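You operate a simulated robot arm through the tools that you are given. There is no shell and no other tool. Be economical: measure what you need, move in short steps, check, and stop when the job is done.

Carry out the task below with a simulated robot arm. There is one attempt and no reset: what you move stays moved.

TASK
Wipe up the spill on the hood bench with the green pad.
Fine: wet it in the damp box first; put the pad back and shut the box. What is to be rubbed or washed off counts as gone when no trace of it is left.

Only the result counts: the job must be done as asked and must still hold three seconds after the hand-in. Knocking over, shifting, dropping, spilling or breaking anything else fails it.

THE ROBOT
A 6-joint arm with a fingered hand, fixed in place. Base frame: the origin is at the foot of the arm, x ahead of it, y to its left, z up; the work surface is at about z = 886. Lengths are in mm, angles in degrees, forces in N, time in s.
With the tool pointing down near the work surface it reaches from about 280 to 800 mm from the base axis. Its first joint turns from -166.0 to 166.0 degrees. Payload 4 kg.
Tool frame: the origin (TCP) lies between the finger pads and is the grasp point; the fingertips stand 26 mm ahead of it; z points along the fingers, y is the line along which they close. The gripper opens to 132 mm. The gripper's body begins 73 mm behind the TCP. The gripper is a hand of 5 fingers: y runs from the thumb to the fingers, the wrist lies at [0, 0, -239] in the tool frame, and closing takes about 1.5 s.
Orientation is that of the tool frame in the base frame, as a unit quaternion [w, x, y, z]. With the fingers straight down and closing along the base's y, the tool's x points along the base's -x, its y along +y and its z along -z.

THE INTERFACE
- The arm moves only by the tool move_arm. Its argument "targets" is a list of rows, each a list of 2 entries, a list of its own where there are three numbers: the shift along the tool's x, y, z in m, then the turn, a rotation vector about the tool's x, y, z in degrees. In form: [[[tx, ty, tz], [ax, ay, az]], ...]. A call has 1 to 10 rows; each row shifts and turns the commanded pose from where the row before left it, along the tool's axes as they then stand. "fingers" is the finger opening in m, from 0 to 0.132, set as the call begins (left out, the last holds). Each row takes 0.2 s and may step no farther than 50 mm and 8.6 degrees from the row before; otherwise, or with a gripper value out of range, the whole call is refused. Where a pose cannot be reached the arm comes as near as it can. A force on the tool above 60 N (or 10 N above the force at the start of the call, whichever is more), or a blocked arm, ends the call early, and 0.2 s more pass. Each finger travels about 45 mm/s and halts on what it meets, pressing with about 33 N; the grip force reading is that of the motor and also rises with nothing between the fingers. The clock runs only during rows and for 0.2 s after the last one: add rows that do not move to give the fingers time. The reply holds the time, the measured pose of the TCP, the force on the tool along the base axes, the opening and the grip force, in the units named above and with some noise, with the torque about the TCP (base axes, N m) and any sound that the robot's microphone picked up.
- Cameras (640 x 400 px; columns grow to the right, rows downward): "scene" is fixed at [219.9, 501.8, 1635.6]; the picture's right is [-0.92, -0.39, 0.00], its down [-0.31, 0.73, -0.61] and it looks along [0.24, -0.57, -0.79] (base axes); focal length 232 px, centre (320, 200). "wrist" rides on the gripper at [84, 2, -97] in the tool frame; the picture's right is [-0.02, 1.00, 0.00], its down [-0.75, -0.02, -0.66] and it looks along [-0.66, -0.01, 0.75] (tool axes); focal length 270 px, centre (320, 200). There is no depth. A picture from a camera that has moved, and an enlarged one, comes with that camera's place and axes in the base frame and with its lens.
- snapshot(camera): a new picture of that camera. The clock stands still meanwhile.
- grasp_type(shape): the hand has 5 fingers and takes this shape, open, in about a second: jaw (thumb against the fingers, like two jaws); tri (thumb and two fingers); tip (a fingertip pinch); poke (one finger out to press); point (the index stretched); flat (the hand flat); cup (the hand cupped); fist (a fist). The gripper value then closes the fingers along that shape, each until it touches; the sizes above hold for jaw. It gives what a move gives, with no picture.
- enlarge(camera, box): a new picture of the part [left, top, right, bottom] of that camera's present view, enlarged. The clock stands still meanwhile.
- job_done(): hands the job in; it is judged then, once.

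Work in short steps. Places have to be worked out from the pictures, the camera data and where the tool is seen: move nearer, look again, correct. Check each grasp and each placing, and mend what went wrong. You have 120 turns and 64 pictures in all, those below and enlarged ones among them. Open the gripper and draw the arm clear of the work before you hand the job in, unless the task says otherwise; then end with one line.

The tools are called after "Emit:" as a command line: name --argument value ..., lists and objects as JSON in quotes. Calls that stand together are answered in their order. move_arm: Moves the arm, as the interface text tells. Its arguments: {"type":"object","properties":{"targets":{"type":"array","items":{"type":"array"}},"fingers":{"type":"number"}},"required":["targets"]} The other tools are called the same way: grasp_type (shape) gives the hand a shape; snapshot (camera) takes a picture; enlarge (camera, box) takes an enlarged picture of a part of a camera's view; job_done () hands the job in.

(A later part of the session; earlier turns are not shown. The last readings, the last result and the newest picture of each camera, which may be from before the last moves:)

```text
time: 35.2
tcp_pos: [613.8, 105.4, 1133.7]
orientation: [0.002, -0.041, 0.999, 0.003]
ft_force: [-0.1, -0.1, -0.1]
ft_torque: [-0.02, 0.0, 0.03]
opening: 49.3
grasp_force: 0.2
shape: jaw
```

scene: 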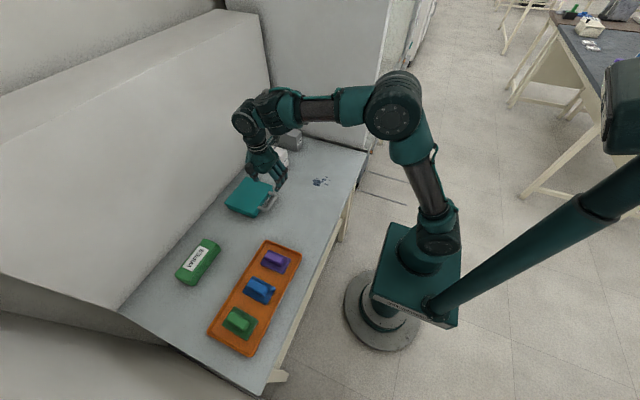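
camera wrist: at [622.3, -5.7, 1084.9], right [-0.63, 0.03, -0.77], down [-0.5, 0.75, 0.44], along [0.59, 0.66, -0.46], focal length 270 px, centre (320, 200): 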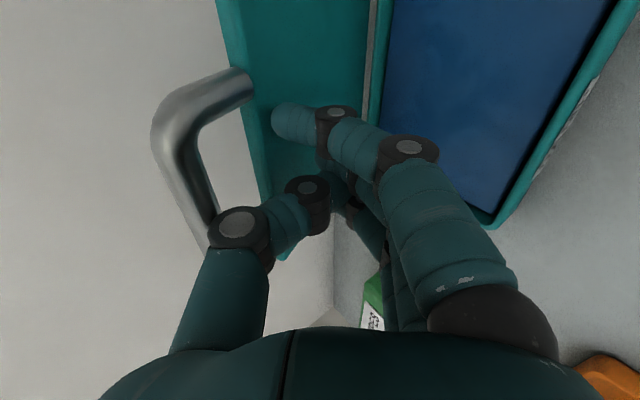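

The tool is down again. I'll finish the yaw and move above the green pad near (482, 470).

Emit:
move_arm --targets '[[[0, 0, 0], [0, 0, 4.7]], [[0.0182, 0.0406, 0.0082], [0, 0, 0]], [[0.0182, 0.0406, 0.0082], [0, 0, 0]], [[0.0182, 0.0406, 0.0082], [0, 0, 0]], [[0.0182, 0.0406, 0.0082], [0, 0, 0]], [[0.0182, 0.0406, 0.0082], [0, 0, 0]], [[0.0182, 0.0406, 0.0082], [0, 0, 0]], [[0.0182, 0.0406, 0.0082], [0, 0, 0]], [[0.0182, 0.0406, 0.0082], [0, 0, 0]], [[0.0182, 0.0406, 0.0082], [0, 0, 0]]]' --fingers 0.07

Emit:
snapshot --camera "wrist"

```text
time: 37.4
tcp_pos: [451.5, 470.7, 1061.5]
orientation: [0.002, -0.001, 1.0, 0.004]
ft_force: [-0.2, 0.5, 0.8]
ft_torque: [0.0, 0.0, -0.02]
opening: 69.3
grasp_force: 0.1
shape: jaw
```

```text
24 pictures are left
camera wrist: at [366.5, 472.3, 1158.5], right [0.02, 1.0, 0.01], down [0.75, -0.02, 0.66], along [0.66, -0.01, -0.75], focal length 270 px, centre (320, 200)
```

wrist: 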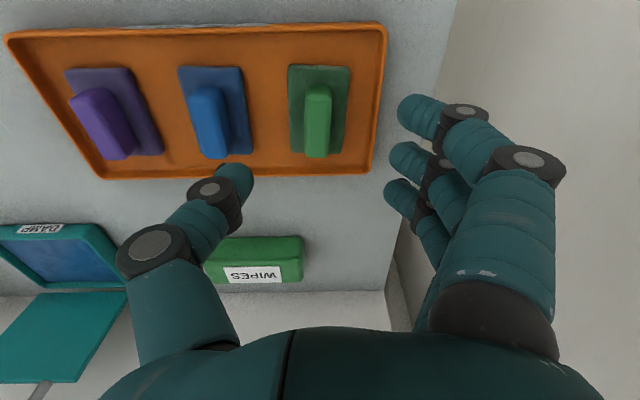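

The green pad's base is about x 437–529 and y 440–500. I'll enlarge to find the handle's shape and height.

Emit:
enlarge --camera "wrist" --box '[270, 50, 390, 180]'

Emit:
enlarge --camera "scene" --box '[200, 290, 280, 360]'

```text
3.08 times, centred on (330, 115) of wrist
camera zoom: at [366.5, 472.3, 1158.5], right [0.02, 1.0, 0.01], down [0.75, -0.02, 0.66], along [0.66, -0.01, -0.75], focal length 832 px, centre (289, 462)
```

zoom: 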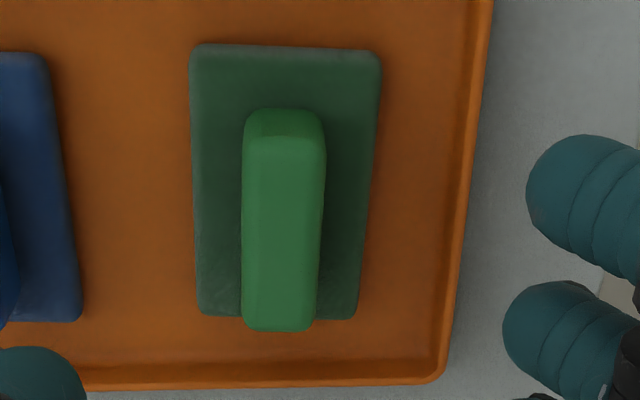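

```text
5.71 times, centred on (240, 325) of scene
camera zoom: at [219.9, 501.8, 1635.6], right [-0.92, -0.39, 0.0], down [-0.31, 0.73, -0.61], along [0.24, -0.57, -0.79], focal length 1325 px, centre (777, -514)
```

zoom: 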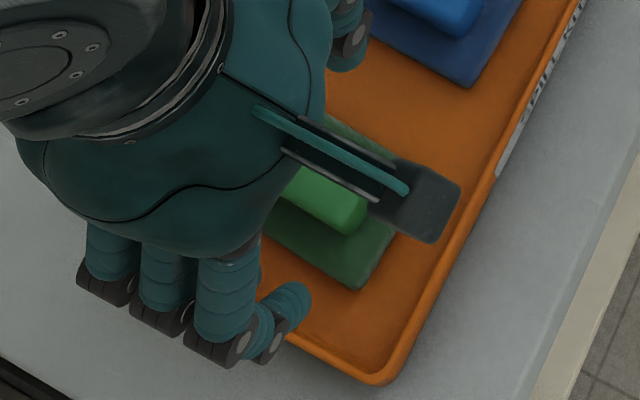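

The handle is at about x 453–513, y 457–481, with its top at z≈920 and the pad's top at ≈900. I'll align over (483, 469) with a 50 mm opening and descend to z≈955 for a check.

Emit:
move_arm --targets '[[[-0.0315, -0.0017, 0.01], [0, 0, 0]], [[0, 0, 0.035], [0, 0, 0]], [[0, 0, 0.035], [0, 0, 0]], [[0, 0, 0.025], [0, 0, 0]]]' --fingers 0.05

Emit:
snapshot --camera "wrist"

```text
time: 38.4
tcp_pos: [482.3, 472.2, 956.9]
orientation: [0.001, -0.002, 1.0, 0.004]
ft_force: [-0.4, -0.5, -0.3]
ft_torque: [-0.03, 0.0, 0.03]
opening: 50.7
grasp_force: 0.2
shape: jaw
```

```text
21 pictures are left
camera wrist: at [397.1, 472.4, 1053.9], right [0.02, 1.0, 0.01], down [0.75, -0.02, 0.66], along [0.66, -0.01, -0.75], focal length 270 px, centre (320, 200)
```

wrist: 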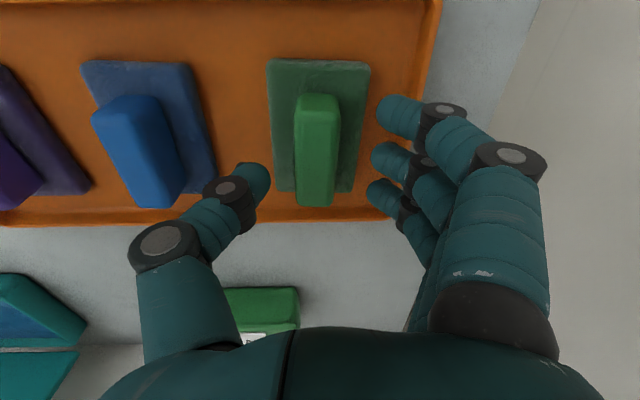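

Well aligned after a 2.5 mm shift in y. I'll descend to z≈929 and close.

Emit:
move_arm --targets '[[[0, -0.0025, 0.01], [0, 0, 0]], [[0, 0, 0.01], [0, 0, 0]], [[0, 0, 0.008], [0, 0, 0]]]'

Emit:
move_arm --targets '[[[0, 0, 0], [0, 0, 0]], [[0, 0, 0], [0, 0, 0]], [[0, 0, 0], [0, 0, 0]], [[0, 0, 0], [0, 0, 0]], [[0, 0, 0], [0, 0, 0]]]' --fingers 0.015

```text
time: 39.2
tcp_pos: [482.2, 469.1, 928.2]
orientation: [0.001, -0.001, 1.0, 0.003]
ft_force: [-0.3, 1.0, -0.4]
ft_torque: [-0.01, 0.03, -0.02]
opening: 50.7
grasp_force: 0.0
shape: jaw
```

```text
time: 40.4
tcp_pos: [482.6, 468.7, 928.0]
orientation: [0.002, 0.0, 1.0, 0.003]
ft_force: [-0.4, -1.0, 0.3]
ft_torque: [0.01, 0.02, -0.01]
opening: 17.8
grasp_force: 33.3
shape: jaw
```

It's gripping at 17.8 mm and 33 N. I'll lift and check.

Emit:
move_arm --targets '[[[0, 0, -0.01], [0, 0, 0]], [[0, 0, -0.03], [0, 0, 0]], [[0, 0, -0.04], [0, 0, 0]]]' --fingers 0.0

Emit:
snapshot --camera "wrist"

```text
time: 41.2
tcp_pos: [481.6, 466.6, 1009.3]
orientation: [0.002, -0.001, 1.0, 0.003]
ft_force: [-0.2, -0.8, -0.4]
ft_torque: [0.0, 0.02, 0.01]
opening: 18.0
grasp_force: 32.7
shape: jaw
```

```text
20 pictures are left
camera wrist: at [396.5, 468.2, 1106.7], right [0.02, 1.0, 0.01], down [0.75, -0.02, 0.66], along [0.66, -0.01, -0.75], focal length 270 px, centre (320, 200)
```

wrist: 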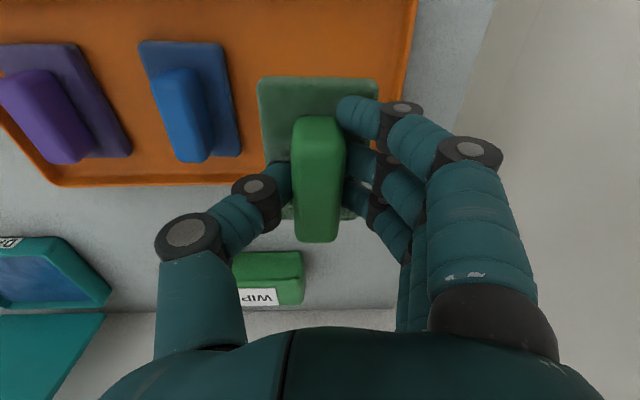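

The pad is held level (it rested at TCP (482.4, 468.8, 928) in the tray). I'll carry it above the sponge centre at about (701, 74).

Emit:
move_arm --targets '[[[-0.0219, -0.0393, -0.003], [0, 0, 0]], [[-0.0219, -0.0393, -0.003], [0, 0, 0]], [[-0.0219, -0.0393, -0.003], [0, 0, 0]], [[-0.0219, -0.0393, -0.003], [0, 0, 0]], [[-0.0219, -0.0393, -0.003], [0, 0, 0]], [[-0.0219, -0.0393, -0.003], [0, 0, 0]], [[-0.0219, -0.0393, -0.003], [0, 0, 0]], [[-0.0219, -0.0393, -0.003], [0, 0, 0]], [[-0.0219, -0.0393, -0.003], [0, 0, 0]], [[-0.0219, -0.0393, -0.003], [0, 0, 0]]]'

Emit:
snapshot --camera "wrist"

Emit:
enlarge --camera "scene" --box '[200, 110, 320, 230]'

```text
time: 43.4
tcp_pos: [700.2, 77.0, 1037.4]
orientation: [0.002, -0.002, 1.0, 0.003]
ft_force: [0.3, 0.0, -0.7]
ft_torque: [0.02, 0.0, 0.02]
opening: 18.0
grasp_force: 32.6
shape: jaw
```

```text
19 pictures are left
camera wrist: at [615.2, 77.7, 1134.7], right [0.02, 1.0, 0.01], down [0.75, -0.02, 0.66], along [0.66, -0.01, -0.75], focal length 270 px, centre (320, 200)
```

wrist: 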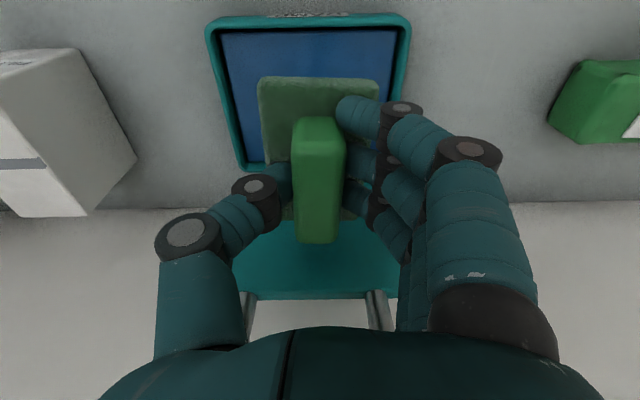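

```text
3.33 times, centred on (260, 170) of scene
camera zoom: at [219.9, 501.8, 1635.6], right [-0.92, -0.39, 0.0], down [-0.31, 0.73, -0.61], along [0.24, -0.57, -0.79], focal length 773 px, centre (520, 300)
```

zoom: 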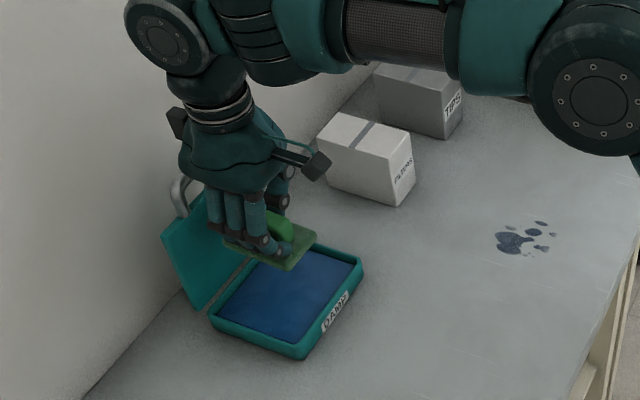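

The sponge spans about x 652–760 and y 6–134, so its centre is (706, 70). I'll align and descend until contact.

Emit:
move_arm --targets '[[[-0.006, -0.007, 0], [0, 0, 0]], [[0, 0, 0.03], [0, 0, 0]], [[0, 0, 0.03], [0, 0, 0]], [[0, 0, 0.015], [0, 0, 0]], [[0, 0, 0.006], [0, 0, 0]]]'

```text
time: 44.6
tcp_pos: [706.4, 69.6, 955.5]
orientation: [0.002, -0.001, 1.0, 0.003]
ft_force: [-0.7, -0.3, -0.1]
ft_torque: [-0.04, 0.0, 0.01]
opening: 18.0
grasp_force: 33.1
shape: jaw
```

No contact yet, so I'll descend in 4 mm steps.

Emit:
move_arm --targets '[[[0, 0, 0.004], [0, 0, 0]], [[0, 0, 0.004], [0, 0, 0]], [[0, 0, 0.003], [0, 0, 0]]]'

```text
time: 45.4
tcp_pos: [707.4, 70.0, 944.9]
orientation: [0.002, 0.0, 1.0, 0.004]
ft_force: [0.9, 0.3, -0.7]
ft_torque: [0.02, -0.01, 0.0]
opening: 17.9
grasp_force: 32.6
shape: jaw
```

Emit:
move_arm --targets '[[[0, 0, 0.003], [0, 0, 0]], [[0, 0, 0.003], [0, 0, 0]], [[0, 0, 0.002], [0, 0, 0]]]'

Emit:
snapshot --camera "wrist"

```text
time: 46.2
tcp_pos: [707.1, 69.4, 942.2]
orientation: [0.006, -0.001, 1.0, 0.005]
ft_force: [-12.3, 2.1, 59.0]
ft_torque: [-0.32, 0.61, -0.19]
opening: 21.3
grasp_force: 33.3
shape: jaw
```

```text
17 pictures are left
camera wrist: at [621.8, 69.9, 1038.9], right [0.02, 1.0, 0.01], down [0.74, -0.02, 0.67], along [0.67, -0.01, -0.75], focal length 270 px, centre (320, 200)
```

wrist: 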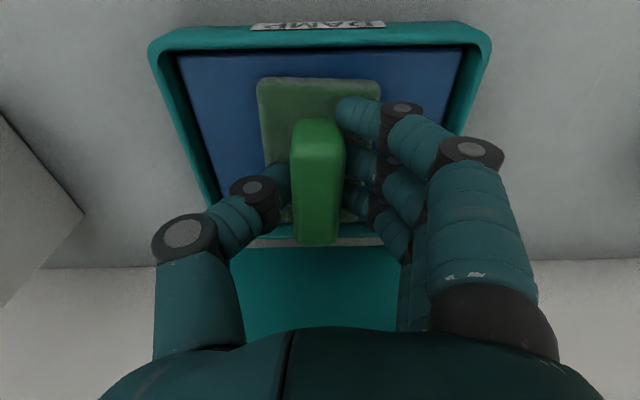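

Firm contact at 59 N. I'll ease up 2 mm, shift 4 mm away from the rear rim, and hold and rub a little to wet the pad.

Emit:
move_arm --targets '[[[0, 0, -0.0025], [0, 0, 0]], [[0.004, 0, 0], [0, 0, 0]], [[0, 0.006, 0], [0, 0, 0]], [[0, -0.006, 0], [0, 0, 0]], [[0, -0.006, 0], [0, 0, 0]], [[0, 0.006, 0], [0, 0, 0]], [[0, 0, 0], [0, 0, 0]]]'

```text
time: 47.8
tcp_pos: [702.5, 67.1, 941.7]
orientation: [0.003, 0.001, 1.0, 0.004]
ft_force: [5.5, -3.9, 40.1]
ft_torque: [-0.39, -0.05, 0.21]
opening: 21.3
grasp_force: 32.9
shape: jaw
```

It has good sustained contact. I'll lift out and check the pad.

Emit:
move_arm --targets '[[[0, 0, -0.01], [0, 0, 0]], [[0, 0, -0.03], [0, 0, 0]], [[0, 0, -0.04], [0, 0, 0]], [[0, 0, -0.02], [0, 0, 0]]]'

Emit:
snapshot --camera "wrist"

Emit:
enlarge --camera "scene" --box '[200, 110, 320, 230]'

```text
time: 48.8
tcp_pos: [703.4, 68.4, 1039.0]
orientation: [0.002, -0.002, 1.0, 0.003]
ft_force: [-1.1, -0.2, -0.6]
ft_torque: [0.03, 0.01, -0.01]
opening: 19.9
grasp_force: 32.9
shape: jaw
```

```text
16 pictures are left
camera wrist: at [618.8, 69.0, 1137.2], right [0.02, 1.0, 0.01], down [0.75, -0.02, 0.66], along [0.66, -0.01, -0.75], focal length 270 px, centre (320, 200)
```

wrist: 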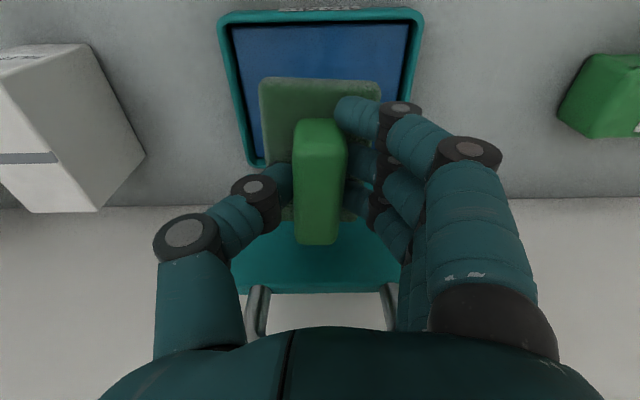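

```text
3.33 times, centred on (260, 170) of scene
camera zoom: at [219.9, 501.8, 1635.6], right [-0.92, -0.39, 0.0], down [-0.31, 0.73, -0.61], along [0.24, -0.57, -0.79], focal length 773 px, centre (520, 300)
```

zoom: 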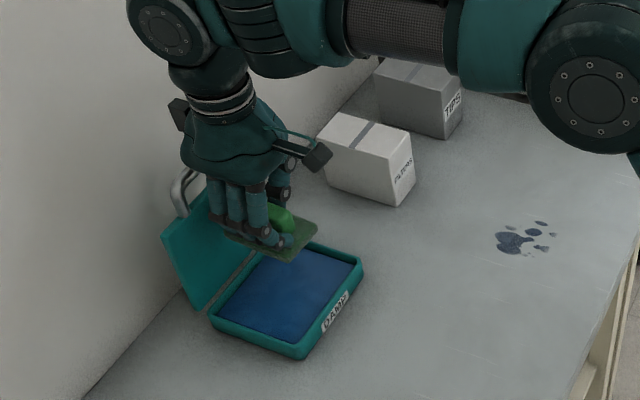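

The pad is still held well. I'll carry it over to the spill at about (486, -135).

Emit:
move_arm --targets '[[[0.031, -0.029, 0], [0, 0, 0]], [[0.031, -0.029, 0], [0, 0, 0]], [[0.031, -0.029, 0], [0, 0, 0]], [[0.031, -0.029, 0], [0, 0, 0]], [[0.031, -0.029, 0.0], [0, 0, 0]], [[0.031, -0.029, 0.02], [0, 0, 0]], [[0.031, -0.029, 0.03], [0, 0, 0]], [[0, 0, 0.03], [0, 0, 0]], [[0, 0, 0.02], [0, 0, 0]]]'

Emit:
snapshot --camera "wrist"

```text
refused: row 7 steps farther than a row can; nothing moved
```

```text
14 pictures are left
camera wrist: at [618.8, 69.0, 1137.2], right [0.02, 1.0, 0.01], down [0.75, -0.02, 0.66], along [0.66, -0.01, -0.75], focal length 270 px, centre (320, 200)
```

wrist: 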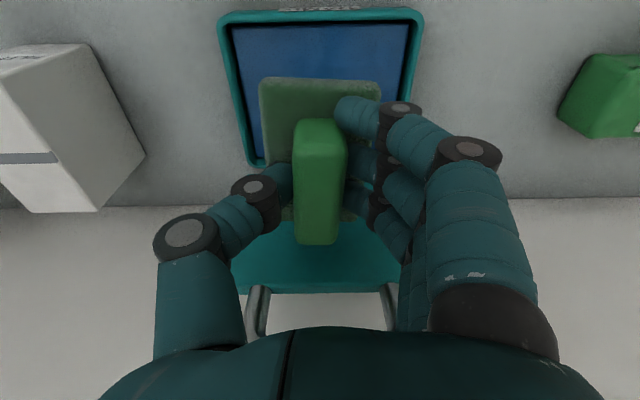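

One row was too long, so I'll repeat with smaller vertical steps.

Emit:
move_arm --targets '[[[0.031, -0.029, 0], [0, 0, 0]], [[0.031, -0.029, 0], [0, 0, 0]], [[0.031, -0.029, 0], [0, 0, 0]], [[0.031, -0.029, 0], [0, 0, 0]], [[0.031, -0.029, 0.0], [0, 0, 0]], [[0.031, -0.029, 0.01], [0, 0, 0]], [[0.031, -0.029, 0.015], [0, 0, 0]], [[0, 0, 0.03], [0, 0, 0]], [[0, 0, 0.03], [0, 0, 0]], [[0, 0, 0.015], [0, 0, 0]]]'

Emit:
snapshot --camera "wrist"

```text
time: 51.0
tcp_pos: [485.1, -134.5, 936.0]
orientation: [0.002, -0.001, 1.0, 0.003]
ft_force: [0.3, -0.7, 0.5]
ft_torque: [0.01, -0.02, -0.03]
opening: 19.6
grasp_force: 33.2
shape: jaw
```

```text
13 pictures are left
camera wrist: at [400.6, -132.6, 1035.2], right [0.02, 1.0, 0.01], down [0.75, -0.02, 0.66], along [0.66, -0.01, -0.75], focal length 270 px, centre (320, 200)
```

wrist: 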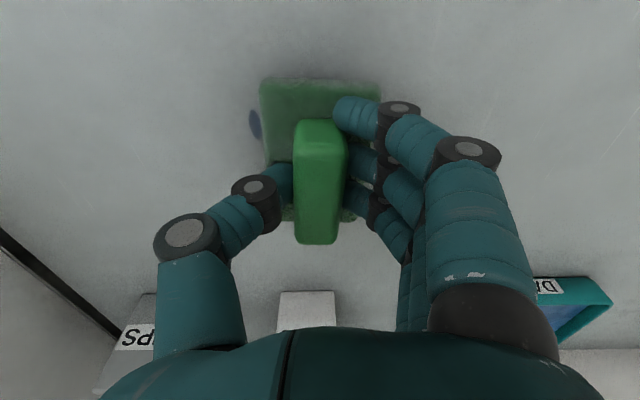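

The pad covers most of the spill, with one drop peeking out at -y. I'll lower to contact.

Emit:
move_arm --targets '[[[0, 0, 0.004], [0, 0, 0]], [[0, 0, 0.003], [0, 0, 0]], [[0, 0, 0.002], [0, 0, 0]]]'

```text
time: 51.8
tcp_pos: [486.4, -134.1, 929.0]
orientation: [0.002, -0.001, 1.0, 0.003]
ft_force: [0.7, -0.4, -0.1]
ft_torque: [0.0, 0.01, -0.03]
opening: 19.7
grasp_force: 32.6
shape: jaw
```

Emit:
move_arm --targets '[[[0, 0, 0.002], [0, 0, 0]], [[0, 0, 0.002], [0, 0, 0]], [[0, 0, 0.001], [0, 0, 0]]]'

```text
time: 52.6
tcp_pos: [486.7, -134.4, 922.6]
orientation: [0.001, -0.001, 1.0, 0.004]
ft_force: [-0.2, 0.2, -0.3]
ft_torque: [0.01, -0.02, -0.01]
opening: 19.5
grasp_force: 33.3
shape: jaw
```

Emit:
move_arm --targets '[[[0, 0, 0.002], [0, 0, 0]], [[0, 0, 0.001], [0, 0, 0]], [[0, 0, 0.001], [0, 0, 0]]]'

```text
time: 53.4
tcp_pos: [486.2, -135.6, 920.9]
orientation: [0.002, -0.001, 1.0, 0.004]
ft_force: [-2.7, -1.3, 16.4]
ft_torque: [0.08, 0.07, 0.02]
opening: 19.5
grasp_force: 33.0
shape: jaw
```

There's 16 N contact at z≈921. Now I'll wipe strokes along y.

Emit:
move_arm --targets '[[[0, 0.015, 0], [0, 0, 0]], [[0, 0.015, 0], [0, 0, 0]], [[0, -0.015, 0], [0, 0, 0]], [[0, -0.015, 0], [0, 0, 0]], [[0, -0.015, 0], [0, 0, 0]], [[0, -0.015, 0], [0, 0, 0]], [[0, -0.015, 0], [0, 0, 0]], [[0, 0.015, 0], [0, 0, 0]], [[0, 0.015, 0], [0, 0, 0]], [[0, 0.015, 0], [0, 0, 0]]]'

```text
time: 55.6
tcp_pos: [487.6, -135.3, 920.4]
orientation: [0.002, 0.0, 1.0, 0.002]
ft_force: [-1.4, -16.3, 36.3]
ft_torque: [-0.9, 0.02, 0.0]
opening: 21.3
grasp_force: 33.0
shape: jaw
```

Good contact at 36 N. Next I'll wipe a second pass with the pad offset in x both ways.

Emit:
move_arm --targets '[[[-0.01, 0.01, 0], [0, 0, 0]], [[-0.008, 0.015, 0], [0, 0, 0]], [[0, -0.015, 0], [0, 0, 0]], [[0, -0.015, 0], [0, 0, 0]], [[0, -0.015, 0], [0, 0, 0]], [[0, -0.015, 0], [0, 0, 0]], [[0.012, 0, 0], [0, 0, 0]], [[0.012, 0.0, 0], [0, 0, 0]], [[0.012, 0.005, 0], [0, 0, 0]], [[0.004, 0.01, 0], [0, 0, 0]]]'

Emit:
move_arm --targets '[[[0, 0.015, 0], [0, 0, 0]], [[0, 0.015, 0], [0, 0, 0]], [[0, 0.015, 0], [0, 0, 0]], [[-0.01, 0.0, 0], [0, 0, 0]], [[-0.01, -0.015, 0], [0, 0, 0]], [[0, -0.015, 0], [0, 0, 0]], [[0, -0.015, 0], [0, 0, 0]], [[0, -0.015, 0], [0, 0, 0]], [[0, 0.01, 0], [0, 0, 0]]]'

Emit:
move_arm --targets '[[[0, 0, -0.02], [0, 0, 0]], [[0, 0, -0.04], [0, 0, 0]], [[0.04, 0, -0.02], [0, 0, 0]], [[0.04, 0, 0], [0, 0, 0]], [[0.03, 0, 0], [0, 0, 0]]]'

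Emit:
snapshot --camera "wrist"

```text
time: 57.8
tcp_pos: [463.0, -154.4, 920.6]
orientation: [0.001, 0.0, 1.0, 0.003]
ft_force: [1.6, -12.3, 27.7]
ft_torque: [-0.54, -0.1, 0.03]
opening: 20.3
grasp_force: 33.2
shape: jaw
```

```text
time: 59.8
tcp_pos: [485.3, -160.6, 919.4]
orientation: [0.003, 0.0, 1.0, 0.002]
ft_force: [-0.8, -8.7, 18.7]
ft_torque: [-0.28, 0.01, -0.04]
opening: 19.8
grasp_force: 32.5
shape: jaw
```

```text
time: 61.0
tcp_pos: [374.5, -159.7, 998.6]
orientation: [0.002, -0.001, 1.0, 0.003]
ft_force: [-0.3, -0.3, -0.7]
ft_torque: [0.01, -0.02, 0.0]
opening: 18.7
grasp_force: 32.6
shape: jaw
```

```text
12 pictures are left
camera wrist: at [289.8, -159.3, 1095.5], right [0.02, 1.0, 0.01], down [0.75, -0.02, 0.66], along [0.66, -0.01, -0.75], focal length 270 px, centre (320, 200)
```

wrist: 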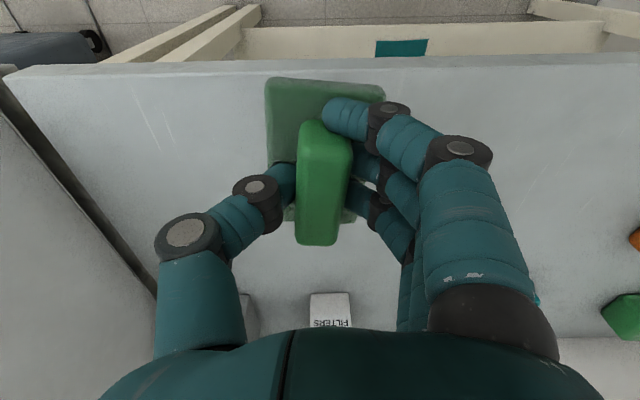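

The pad hides some of the area here, so I'll check the spill area from the scene camera.

Emit:
enlarge --camera "scene" --box '[270, 140, 370, 220]'

```text
5.00 times, centred on (320, 180) of scene
camera zoom: at [219.9, 501.8, 1635.6], right [-0.92, -0.39, 0.0], down [-0.31, 0.73, -0.61], along [0.24, -0.57, -0.79], focal length 1159 px, centre (320, 300)
```

zoom: 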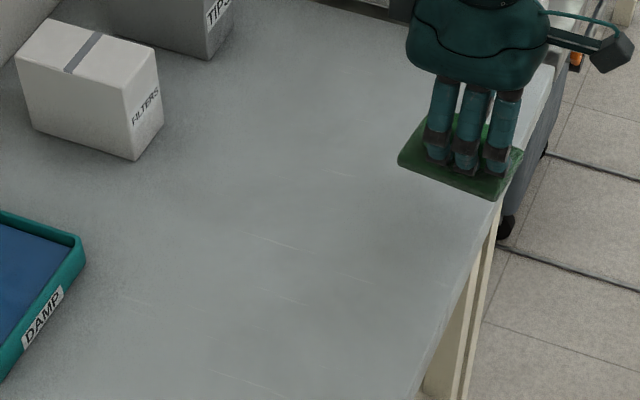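

The spill area shows no trace. Next I'll check the pad's yaw in the grip before putting it back.

Emit:
enlarge --camera "wrist" --box '[250, 60, 400, 260]'

```text
2.00 times, centred on (325, 160) of wrist
camera zoom: at [289.8, -159.3, 1095.5], right [0.02, 1.0, 0.01], down [0.75, -0.02, 0.66], along [0.66, -0.01, -0.75], focal length 541 px, centre (310, 280)
```

zoom: 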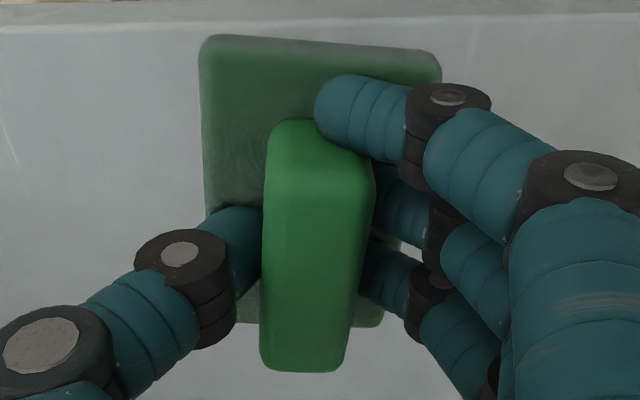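

It's yawed about 4° in the grip, which I'll correct with the tool. Now I'll carry the pad back above its place in the tray.

Emit:
move_arm --targets '[[[0, 0, -0.03], [0, 0, 0]], [[-0.008, 0.045, 0], [0, 0, 0]], [[-0.008, 0.045, 0], [0, 0, 0]], [[-0.008, 0.045, 0], [0, 0, 0]], [[-0.008, 0.045, 0], [0, 0, 0]], [[-0.008, 0.045, 0], [0, 0, 0]], [[-0.008, 0.045, 0], [0, 0, 0]], [[-0.008, 0.045, 0], [0, 0, 0]], [[-0.008, 0.045, 0], [0, 0, 0]]]'

Emit:
move_arm --targets '[[[-0.008, 0.045, 0], [0, 0, 0]], [[-0.008, 0.045, 0], [0, 0, 0]], [[-0.008, 0.045, 0], [0, 0, 0]], [[-0.008, 0.045, 0], [0, 0, 0]], [[-0.008, 0.045, 0], [0, 0, 0]], [[-0.004, 0.044, 0], [0, 0, 0]], [[0, 0, 0], [0, 0, -3.5]]]'

```text
time: 63.0
tcp_pos: [441.3, 201.2, 1031.3]
orientation: [0.001, -0.001, 1.0, 0.003]
ft_force: [0.6, 0.4, 0.1]
ft_torque: [0.0, -0.04, 0.01]
opening: 18.7
grasp_force: 33.2
shape: jaw
```

```text
time: 64.6
tcp_pos: [479.8, 469.4, 1033.7]
orientation: [0.001, -0.032, 0.999, 0.004]
ft_force: [-0.3, -0.1, 0.0]
ft_torque: [0.01, 0.02, 0.01]
opening: 18.3
grasp_force: 33.1
shape: jaw
```

I'll lower to z≈950 and check the alignment over the tray.

Emit:
move_arm --targets '[[[-0.002, 0, 0.03], [0, 0, 0]], [[0, 0, 0.03], [0, 0, 0]], [[0, 0, 0.023], [0, 0, 0]]]'

Emit:
snapshot --camera "wrist"

```text
time: 65.4
tcp_pos: [482.9, 470.0, 951.3]
orientation: [0.002, -0.031, 1.0, 0.004]
ft_force: [0.1, -0.6, -1.6]
ft_torque: [-0.03, 0.0, -0.02]
opening: 18.4
grasp_force: 32.8
shape: jaw
```

```text
9 pictures are left
camera wrist: at [397.6, 466.2, 1047.3], right [-0.04, 1.0, 0.01], down [0.75, 0.03, 0.66], along [0.66, 0.03, -0.75], focal length 270 px, centre (320, 200)
```

wrist: 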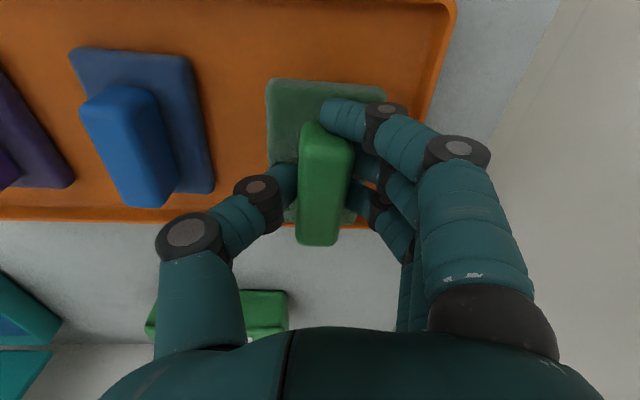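

It's aligned with the tray. I'll lower to contact.

Emit:
move_arm --targets '[[[0, 0, 0.01], [0, 0, 0]], [[0, 0, 0.008], [0, 0, 0]], [[0, 0, 0.004], [0, 0, 0]]]'

```text
time: 66.2
tcp_pos: [483.1, 470.8, 928.8]
orientation: [0.002, -0.032, 0.999, 0.003]
ft_force: [0.7, -0.3, -0.5]
ft_torque: [-0.02, 0.02, 0.0]
opening: 18.1
grasp_force: 32.7
shape: jaw
```

Emit:
move_arm --targets '[[[0, 0, 0.002], [0, 0, 0]], [[0, 0, 0.001], [0, 0, 0]], [[0, 0, 0.001], [0, 0, 0]]]'

```text
time: 67.0
tcp_pos: [484.2, 469.6, 926.0]
orientation: [0.003, -0.033, 0.999, 0.005]
ft_force: [-4.3, 0.3, 25.0]
ft_torque: [0.39, 0.15, 0.07]
opening: 18.6
grasp_force: 32.5
shape: jaw
```

Contact at 25 N, so the pad is on the tray floor. I'll ease 1 mm, open to 50 mm and rise.

Emit:
move_arm --targets '[[[0, 0, -0.001], [0, 0, 0]], [[0, 0, 0], [0, 0, 0]], [[0, 0, 0], [0, 0, 0]], [[0, 0, 0], [0, 0, 0]], [[0, 0, 0], [0, 0, 0]], [[0, 0, -0.02], [0, 0, 0]], [[0, 0, -0.04], [0, 0, 0]], [[0, 0, -0.04], [0, 0, 0]], [[0, 0, -0.04], [0, 0, 0]]]' --fingers 0.05

Emit:
snapshot --camera "wrist"

```text
time: 69.0
tcp_pos: [482.6, 467.9, 1067.2]
orientation: [0.002, -0.031, 0.999, 0.004]
ft_force: [0.7, 0.2, 0.1]
ft_torque: [0.01, -0.02, 0.01]
opening: 49.0
grasp_force: 0.0
shape: jaw
```

```text
8 pictures are left
camera wrist: at [399.4, 464.8, 1164.1], right [-0.04, 1.0, 0.01], down [0.75, 0.03, 0.66], along [0.66, 0.03, -0.75], focal length 270 px, centre (320, 200)
```

wrist: 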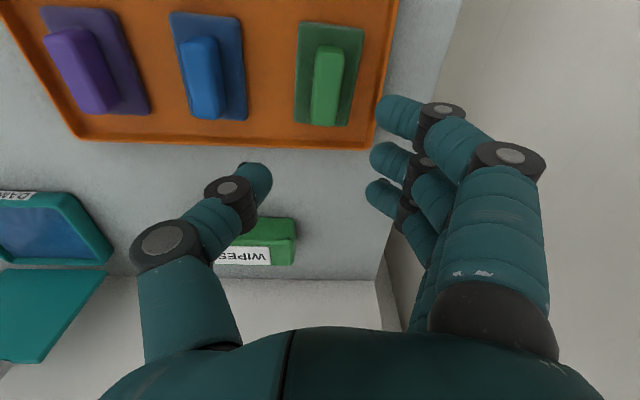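

The green pad is back in the tray. To shut the lid I'll span the handle across both legs along y and swing it down, since that grip can pivot. I'll move above the front of the box first.

Emit:
move_arm --targets '[[[0, 0, -0.02], [0, 0, 3.5]], [[-0.0207, -0.0398, -0.004], [0, 0, 0]], [[-0.0207, -0.0398, -0.004], [0, 0, 0]], [[-0.0207, -0.0398, -0.004], [0, 0, 0]], [[-0.0207, -0.0398, -0.004], [0, 0, 0]], [[-0.0207, -0.0398, -0.004], [0, 0, 0]], [[-0.0207, -0.0398, -0.004], [0, 0, 0]], [[-0.0207, -0.0398, -0.004], [0, 0, 0]], [[-0.0207, -0.0398, -0.004], [0, 0, 0]], [[-0.0207, -0.0398, -0.004], [0, 0, 0]]]' --fingers 0.13

Emit:
move_arm --targets '[[[0, -0.0398, 0], [0, 0, 0]], [[0, 0, 0], [0, -8.4, 0]], [[0, 0, 0], [0, -8.4, 0]], [[0, 0, 0], [0, -8.4, 0]], [[0, 0, 0], [0, 0, 0]]]'

Emit:
snapshot --camera "wrist"

```text
time: 71.2
tcp_pos: [669.6, 109.6, 1121.7]
orientation: [0.002, -0.001, 1.0, 0.004]
ft_force: [-0.9, 0.9, -0.7]
ft_torque: [-0.05, 0.01, 0.0]
opening: 130.0
grasp_force: 0.0
shape: jaw
```

```text
time: 72.4
tcp_pos: [669.4, 71.0, 1119.8]
orientation: [0.221, 0.0, 0.975, 0.004]
ft_force: [-0.3, 0.1, -0.8]
ft_torque: [0.0, 0.0, -0.01]
opening: 130.0
grasp_force: 0.0
shape: jaw
```

```text
7 pictures are left
camera wrist: at [551.3, 71.5, 1171.9], right [0.02, 1.0, 0.02], down [0.4, -0.02, 0.92], along [0.92, -0.01, -0.4], focal length 270 px, centre (320, 200)
```

wrist: 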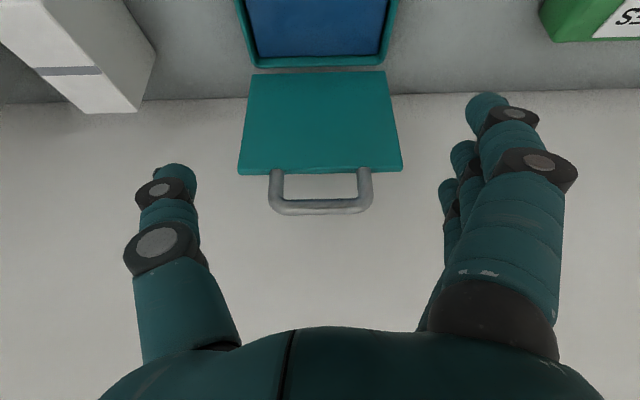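

The tilt worked. The lid is about vertical, with the bar near (776, 70, 1076), between the thumb and fingers. I'll move in so the fingers flank the handle.

Emit:
move_arm --targets '[[[-0.0202, 0, 0.0207], [0, 0, 0]], [[-0.0202, 0, 0.0207], [0, 0, 0]], [[-0.0202, 0, 0.0207], [0, 0, 0]], [[-0.0202, 0, 0.0207], [0, 0, 0]]]'

Emit:
snapshot --camera "wrist"

```text
time: 73.4
tcp_pos: [779.1, 71.9, 1080.5]
orientation: [0.221, 0.0, 0.975, 0.003]
ft_force: [0.6, 0.3, 1.1]
ft_torque: [-0.01, 0.0, 0.01]
opening: 130.0
grasp_force: 0.1
shape: jaw
```

```text
6 pictures are left
camera wrist: at [661.9, 71.9, 1132.5], right [0.02, 1.0, 0.02], down [0.4, -0.02, 0.92], along [0.92, -0.01, -0.4], focal length 270 px, centre (320, 200)
```

wrist: 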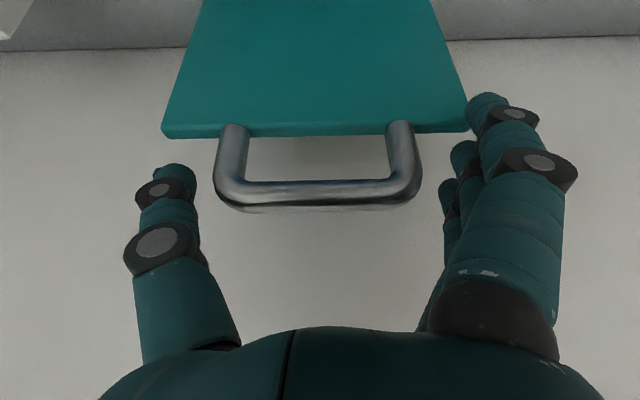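

The handle sits between the thumb and fingers. I'll close across it.

Emit:
move_arm --targets '[[[0, 0, 0], [0, 0, 0]], [[0, 0, 0], [0, 0, 0]], [[0, 0, 0], [0, 0, 0]], [[0, 0, 0], [0, 0, 0]], [[0, 0, 0], [0, 0, 0]], [[0, 0, 0], [0, 0, 0]], [[0, 0, 0], [0, 0, 0]]]' --fingers 0.06

```text
time: 75.0
tcp_pos: [780.0, 71.3, 1079.6]
orientation: [0.221, 0.001, 0.975, 0.004]
ft_force: [0.0, -1.0, 0.3]
ft_torque: [0.05, 0.02, -0.01]
opening: 48.5
grasp_force: 0.0
shape: jaw
```

Opening reads 48.5 with no grip force, which is unexpected, so I'll look.

Emit:
snapshot --camera "wrist"

```text
5 pictures are left
camera wrist: at [661.8, 71.9, 1131.8], right [0.02, 1.0, 0.02], down [0.4, -0.02, 0.92], along [0.92, -0.01, -0.4], focal length 270 px, centre (320, 200)
```

wrist: 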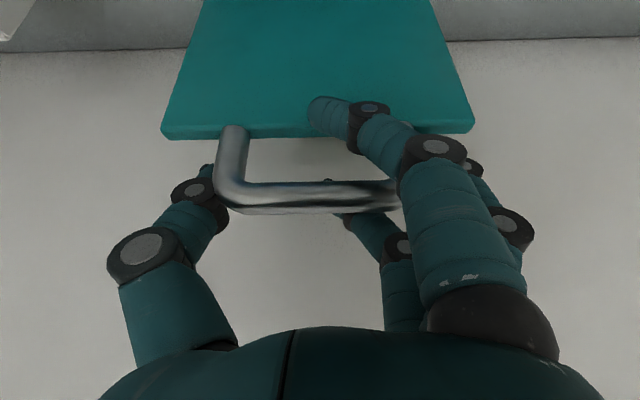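

The bar is caged, with the index in front, the ring and little fingers behind, and the thumb on the left leg. I'll pull forward along the arc.

Emit:
move_arm --targets '[[[0.0193, 0, -0.0059], [0, 0, 0]], [[0.0193, 0, -0.0059], [0, 0, 0]], [[0.0205, 0, -0.001], [0, 0, 0]], [[0.0205, 0, -0.001], [0, 0, 0]]]'

```text
time: 75.9
tcp_pos: [725.1, 69.4, 1067.9]
orientation: [0.235, 0.008, 0.972, 0.005]
ft_force: [32.5, 12.2, -17.4]
ft_torque: [0.66, -4.12, -2.96]
opening: 11.8
grasp_force: 33.4
shape: jaw
stopped in row 4: the force on the tool passed its limit (the readings are from after the stop); the commanded pose is now the measured one
```

A force stop at about 32 N. I'll check the state from the scene camera.

Emit:
enlarge --camera "scene" --box '[200, 110, 310, 230]'

```text
3.33 times, centred on (255, 170) of scene
camera zoom: at [219.9, 501.8, 1635.6], right [-0.92, -0.39, 0.0], down [-0.31, 0.73, -0.61], along [0.24, -0.57, -0.79], focal length 773 px, centre (537, 300)
```

zoom: 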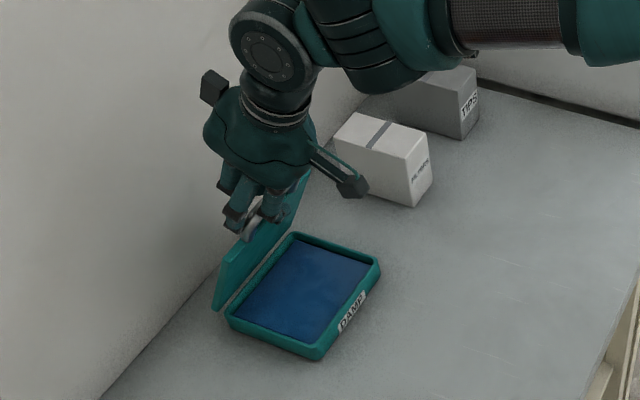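

The lid is now at about 68° and the box hasn't moved. The pull is toward the hinge, so I'll lower slightly to relieve it and continue with a steeper arc.

Emit:
move_arm --targets '[[[0, 0, 0.009], [0, 0, 0]], [[0.0134, 0, 0.0005], [0, 0, 0]], [[0.0142, 0, 0.002], [0, 0, 0]], [[0.0142, 0, 0.0043], [0, 0, 0]]]'

```text
time: 76.6
tcp_pos: [718.6, 70.7, 1063.5]
orientation: [0.255, 0.011, 0.967, 0.008]
ft_force: [18.3, 11.9, 1.6]
ft_torque: [1.11, -2.87, -2.09]
opening: 11.9
grasp_force: 33.0
shape: jaw
stopped in row 3: the force on the tool passed its limit (the readings are from after the stop); the commanded pose is now the measured one
```

The fingers are binding on the bar. I'll release by opening wide and retreat upward; then I'll close the fist and push the lid down from above and behind.

Emit:
move_arm --targets '[[[0, 0, 0], [0, 0, 0]], [[0, 0, 0], [0, 0, 0]], [[0, 0, 0], [0, 0, 0]], [[0, 0, 0], [0, 0, 0]], [[0, 0, 0], [0, 0, 0]], [[0, 0, 0], [0, 0, 0]], [[0, 0, 0], [0, 0, 0]], [[0, 0, 0], [0, 0, 0]]]' --fingers 0.13

```text
time: 77.7
tcp_pos: [717.8, 65.7, 1063.5]
orientation: [0.251, 0.015, 0.968, 0.004]
ft_force: [-0.9, 1.5, -0.8]
ft_torque: [-0.06, -0.01, -0.03]
opening: 129.7
grasp_force: 0.1
shape: jaw
stopped in row 5: the force on the tool passed its limit (the readings are from after the stop); the commanded pose is now the measured one
```

Released cleanly. I'll rise 100 mm, set the tool vertical again and close the fingers.

Emit:
move_arm --targets '[[[-0.0194, 0, -0.035], [0, 0, 0]], [[-0.0194, 0, -0.035], [0, 0, 0]], [[-0.01, 0, -0.018], [0, 0, 0]], [[0, 0, 0], [0, 8.4, 0]], [[0, 0, 0], [0, 8.4, 0]], [[0, 0, 0], [0, 8.4, 0]], [[0, 0, 0], [0, 3.8, 0]]]'

Emit:
move_arm --targets '[[[-0.02, 0, 0], [0, 0, 0]], [[-0.02, 0, 0], [0, 0, 0]], [[0, 0, 0], [0, 0, 0]], [[0, 0, 0], [0, 0, 0]], [[0, 0, 0], [0, 0, 0]], [[0, 0, 0], [0, 0, 0]], [[0, 0, 0], [0, 0, 0]]]' --fingers 0.0

Emit:
snapshot --camera "wrist"

```text
time: 79.3
tcp_pos: [717.1, 62.1, 1165.2]
orientation: [0.002, 0.017, 1.0, 0.007]
ft_force: [0.2, 0.0, 0.9]
ft_torque: [0.03, -0.01, 0.0]
opening: 129.9
grasp_force: 0.1
shape: jaw
```

```text
time: 80.9
tcp_pos: [728.6, 55.4, 1149.3]
orientation: [0.002, 0.016, 1.0, 0.009]
ft_force: [0.1, 0.4, 0.3]
ft_torque: [0.0, 0.01, 0.01]
opening: 0.1
grasp_force: 0.0
shape: jaw
out of reach, approached as far as the arm can: row 1, 2
```

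```text
3 pictures are left
camera wrist: at [644.3, 58.5, 1246.7], right [0.05, 1.0, 0.01], down [0.75, -0.05, 0.66], along [0.66, -0.02, -0.75], focal length 270 px, centre (320, 200)
```

wrist: 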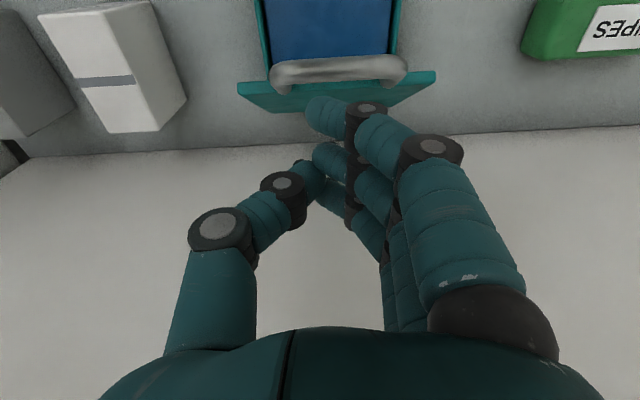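

The bar is at about (700, 1050), lid ≈64°. I'll descend to z≈1095, go behind the bar, then push it forward and down.

Emit:
move_arm --targets '[[[0, 0.005, 0.027], [0, 0, 0]], [[0, 0.005, 0.027], [0, 0, 0]]]'

```text
time: 81.5
tcp_pos: [728.3, 66.1, 1095.5]
orientation: [0.001, 0.017, 1.0, 0.007]
ft_force: [-0.3, -0.8, -0.3]
ft_torque: [0.01, -0.02, 0.01]
opening: 0.1
grasp_force: 32.8
shape: jaw
```

Emit:
move_arm --targets '[[[-0.018, 0, 0.0], [0, 0, 0]], [[-0.017, 0, 0.0], [0, 0, 0]], [[0, 0, 0.02], [0, 0, 0]], [[0, 0, 0.02], [0, 0, 0]]]'

```text
time: 82.5
tcp_pos: [754.2, 64.8, 1054.4]
orientation: [0.002, 0.017, 1.0, 0.006]
ft_force: [-0.3, 0.4, -0.1]
ft_torque: [0.0, -0.04, -0.01]
opening: 0.2
grasp_force: 32.7
shape: jaw
out of reach, approached as far as the arm can: row 2
```

No contact, and the fist is just behind the bar. I'll push forward and down along the arc.

Emit:
move_arm --targets '[[[0.012, 0, 0.003], [0, 0, 0]], [[0.012, 0, 0.005], [0, 0, 0]], [[0.012, 0, 0.006], [0, 0, 0]], [[0.011, 0, 0.008], [0, 0, 0]], [[0.011, 0, 0.009], [0, 0, 0]]]'

```text
time: 83.7
tcp_pos: [697.8, 67.1, 1024.3]
orientation: [0.002, 0.016, 1.0, 0.007]
ft_force: [-0.4, 0.3, 0.4]
ft_torque: [-0.01, 0.01, 0.04]
opening: 0.2
grasp_force: 33.1
shape: jaw
```

Force is still low. I'll continue forward and down.

Emit:
move_arm --targets '[[[0.009, 0, 0.01], [0, 0, 0]], [[0.008, 0, 0.011], [0, 0, 0]], [[0.007, 0, 0.012], [0, 0, 0]], [[0.006, 0, 0.012], [0, 0, 0]]]'

Emit:
enlarge --camera "scene" --box '[200, 110, 310, 230]'

```text
time: 84.7
tcp_pos: [705.3, 71.9, 1006.5]
orientation: [0.0, 0.016, 1.0, 0.007]
ft_force: [-0.5, -0.5, -0.3]
ft_torque: [-0.02, 0.01, -0.01]
opening: 0.1
grasp_force: 33.5
shape: jaw
out of reach, approached as far as the arm can: row 1, 2, 3, 4
```

```text
3.33 times, centred on (255, 170) of scene
camera zoom: at [219.9, 501.8, 1635.6], right [-0.92, -0.39, 0.0], down [-0.31, 0.73, -0.61], along [0.24, -0.57, -0.79], focal length 773 px, centre (537, 300)
```

zoom: 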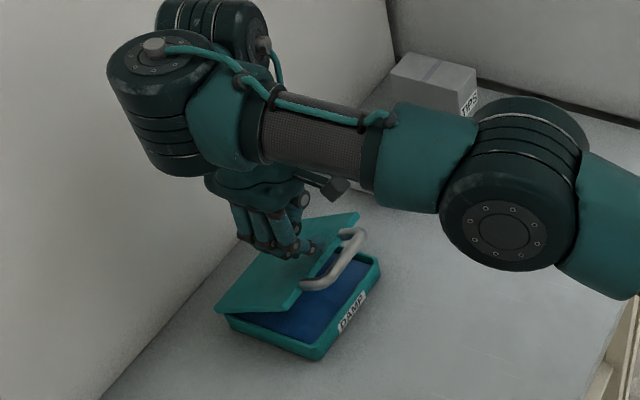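

The lid is down to about 35°, but the arm is in an awkward configuration near a limit. I'll rise, back out toward the robot, and re-approach from above.

Emit:
move_arm --targets '[[[0, 0, -0.03], [0, 0, 0]], [[0, 0, -0.03], [0, 0, 0]], [[0.02, 0, -0.03], [0, 0, 0]], [[0.04, 0, 0], [0, 0, 0]], [[0.04, 0, 0], [0, 0, 0]], [[0.04, 0, 0], [0, 0, 0]]]'

```text
time: 86.1
tcp_pos: [623.2, 76.9, 1113.8]
orientation: [-0.001, 0.016, 1.0, 0.007]
ft_force: [-0.1, 0.5, 0.2]
ft_torque: [0.01, 0.0, -0.01]
opening: 0.0
grasp_force: 32.9
shape: jaw
out of reach, approached as far as the arm can: row 5, 6
```

It's still limited in this configuration. I'll try rising and backing off further to get out of it.

Emit:
move_arm --targets '[[[0, 0, -0.04], [0, 0, 0]], [[0, 0, -0.04], [0, 0, 0]], [[0, 0, -0.04], [0, 0, 0]], [[0, 0, -0.04], [0, 0, 0]], [[0.03, 0, 0], [0, 0, 0]], [[0.04, 0, 0], [0, 0, 0]]]'

```text
time: 87.5
tcp_pos: [553.5, 74.9, 1275.1]
orientation: [0.001, 0.015, 1.0, 0.007]
ft_force: [0.8, 0.2, -0.2]
ft_torque: [-0.01, 0.03, 0.03]
opening: 0.0
grasp_force: 32.8
shape: jaw
```

Free again. I'll go back to the known-good region near (450, 72) and descend to z≈1145.

Emit:
move_arm --targets '[[[0.04, 0, -0.02], [0, 0, 0]], [[0.045, 0, -0.01], [0, 0, 0]], [[0.045, 0, 0], [0, 0, 0]], [[0.045, 0, 0], [0, 0, 0]], [[-0.03, 0, 0.035], [0, 0, 0]], [[-0.03, 0, 0.04], [0, 0, 0]], [[-0.02, 0, 0.04], [0, 0, 0]], [[0, 0, 0.04], [0, 0, 0]]]'

```text
time: 89.3
tcp_pos: [468.5, 58.1, 1213.0]
orientation: [-0.004, 0.016, 1.0, -0.017]
ft_force: [1.0, 0.4, -0.6]
ft_torque: [0.01, -0.01, -0.03]
opening: 0.1
grasp_force: 33.2
shape: jaw
out of reach, approached as far as the arm can: row 7, 8
```

The arm flipped its elbow when it was over-extended. I'll return to the far-extension region and try to flip it back.

Emit:
move_arm --targets '[[[-0.04, 0.005, 0], [0, 0, 0]], [[-0.045, 0.005, 0], [0, 0, 0]], [[-0.045, 0, 0], [0, 0, 0]], [[-0.045, 0, 0], [0, 0, 0]], [[-0.045, 0, 0], [0, 0, 0]], [[-0.045, 0, 0], [0, 0, 0]], [[-0.045, 0, 0], [0, 0, 0]]]'

```text
time: 90.9
tcp_pos: [710.7, 52.4, 1178.4]
orientation: [0.001, 0.017, 1.0, 0.007]
ft_force: [-0.6, 0.4, 1.0]
ft_torque: [0.02, -0.02, 0.04]
opening: 0.0
grasp_force: 32.5
shape: jaw
out of reach, approached as far as the arm can: row 6, 7
```

Now I'll come back -x at this height and descend, to test whether the elbow is back to normal.

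Emit:
move_arm --targets '[[[0.04, 0.01, 0], [0, 0, 0]], [[0.045, 0.005, 0], [0, 0, 0]], [[0.045, 0, 0], [0, 0, 0]], [[0.045, 0, 0.02], [0, 0, 0]], [[0.02, 0, 0.03], [0, 0, 0]]]'

```text
time: 92.1
tcp_pos: [557.7, 59.9, 1171.3]
orientation: [-0.006, 0.016, 1.0, -0.009]
ft_force: [-0.2, -0.2, -0.6]
ft_torque: [0.01, 0.04, 0.05]
opening: 0.0
grasp_force: 32.9
shape: jaw
out of reach, approached as far as the arm can: row 4, 5
```

It's still flipped. I'll move to a clear spot, stretch the arm fully upward past its reach, and come back, to give the elbow a chance to flip.

Emit:
move_arm --targets '[[[0.02, 0, -0.045], [0, 0, 0]], [[0.02, 0, -0.045], [0, 0, 0]], [[0.02, 0, -0.045], [0, 0, 0]], [[0.02, 0, -0.045], [0, 0, 0]], [[0, 0, -0.05], [0, 0, 0]], [[0, 0, -0.05], [0, 0, 0]], [[0, 0, -0.05], [0, 0, 0]], [[0, 0, -0.05], [0, 0, 0]], [[0, 0, -0.05], [0, 0, 0]]]'

Emit:
move_arm --targets '[[[0, 0, 0.05], [0, 0, 0]], [[0, 0, 0.05], [0, 0, 0]], [[0, 0, 0.05], [0, 0, 0]], [[0, 0, 0.05], [0, 0, 0]], [[0, 0, 0.05], [0, 0, 0]], [[0, 0, 0.05], [0, 0, 0]], [[0, 0, 0.05], [0, 0, 0]], [[0, 0, 0.03], [0, 0, 0]]]'

```text
time: 94.1
tcp_pos: [438.0, 54.1, 1378.7]
orientation: [0.003, 0.017, 1.0, 0.008]
ft_force: [0.4, 0.4, 0.1]
ft_torque: [-0.03, -0.04, 0.02]
opening: 0.0
grasp_force: 33.1
shape: jaw
out of reach, approached as far as the arm can: row 5, 6, 7, 8, 9
```

```text
time: 95.9
tcp_pos: [447.1, 56.3, 1009.6]
orientation: [0.002, 0.016, 1.0, 0.008]
ft_force: [-0.5, 0.4, -0.2]
ft_torque: [0.01, 0.04, -0.01]
opening: 0.0
grasp_force: 32.6
shape: jaw
out of reach, approached as far as the arm can: row 3, 4
```

The arm is back in its normal configuration. I'll rise, go above the bar at about (636, 70), then press it down along the arc.

Emit:
move_arm --targets '[[[0, 0.005, -0.035], [0, 0, 0]], [[0, 0.005, -0.035], [0, 0, 0]], [[-0.045, 0, 0], [0, 0, 0]], [[-0.045, 0, 0], [0, 0, 0]], [[-0.045, 0, 0], [0, 0, 0]], [[-0.045, 0.004, 0], [0, 0, 0]], [[0, 0, 0.02], [0, 0, 0]]]'

Emit:
move_arm --targets '[[[0, 0, 0.015], [0, 0, 0]], [[0.001, 0, 0.015], [0, 0, 0]], [[0.002, 0, 0.015], [0, 0, 0]], [[0.003, 0, 0.015], [0, 0, 0]]]'

```text
time: 97.5
tcp_pos: [626.2, 62.5, 1063.1]
orientation: [0.002, 0.016, 1.0, 0.008]
ft_force: [0.5, -0.2, 0.3]
ft_torque: [0.0, -0.01, 0.04]
opening: 0.1
grasp_force: 33.5
shape: jaw
```

```text
time: 98.5
tcp_pos: [619.8, 65.2, 1004.6]
orientation: [0.002, 0.016, 1.0, 0.008]
ft_force: [0.1, -0.3, -0.2]
ft_torque: [-0.01, -0.02, 0.01]
opening: 0.0
grasp_force: 33.1
shape: jaw
```

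No resistance yet. I'll shift 25 mm toward the lid and keep pressing down.

Emit:
move_arm --targets '[[[-0.012, 0, 0.005], [0, 0, 0]], [[-0.013, 0, 0.01], [0, 0, 0]], [[0, 0, 0.01], [0, 0, 0]], [[0, 0, 0.01], [0, 0, 0]]]'

```text
time: 99.5
tcp_pos: [644.4, 64.3, 967.6]
orientation: [0.001, 0.015, 1.0, 0.007]
ft_force: [-0.6, 0.2, 0.5]
ft_torque: [0.01, -0.03, 0.04]
opening: 0.1
grasp_force: 33.7
shape: jaw
```

Emit:
move_arm --targets '[[[0, 0, 0.006], [0, 0, 0]], [[0, 0, 0.005], [0, 0, 0]], [[0, 0, 0.004], [0, 0, 0]], [[0, 0, 0.003], [0, 0, 0]]]'

```text
time: 100.5
tcp_pos: [646.3, 63.5, 950.9]
orientation: [0.001, 0.016, 1.0, 0.007]
ft_force: [0.1, -0.3, 0.2]
ft_torque: [0.05, -0.01, 0.02]
opening: 0.1
grasp_force: 33.3
shape: jaw
```

The lid follows with almost no force. I'll keep going in small steps until there's firm contact.

Emit:
move_arm --targets '[[[0, 0, 0.003], [0, 0, 0]], [[0, 0, 0.003], [0, 0, 0]], [[0, 0, 0.002], [0, 0, 0]]]'

```text
time: 101.3
tcp_pos: [644.9, 66.9, 945.4]
orientation: [0.004, 0.014, 1.0, 0.007]
ft_force: [-0.6, 9.2, 34.2]
ft_torque: [0.29, -0.4, 0.11]
opening: 0.1
grasp_force: 32.7
shape: jaw
```

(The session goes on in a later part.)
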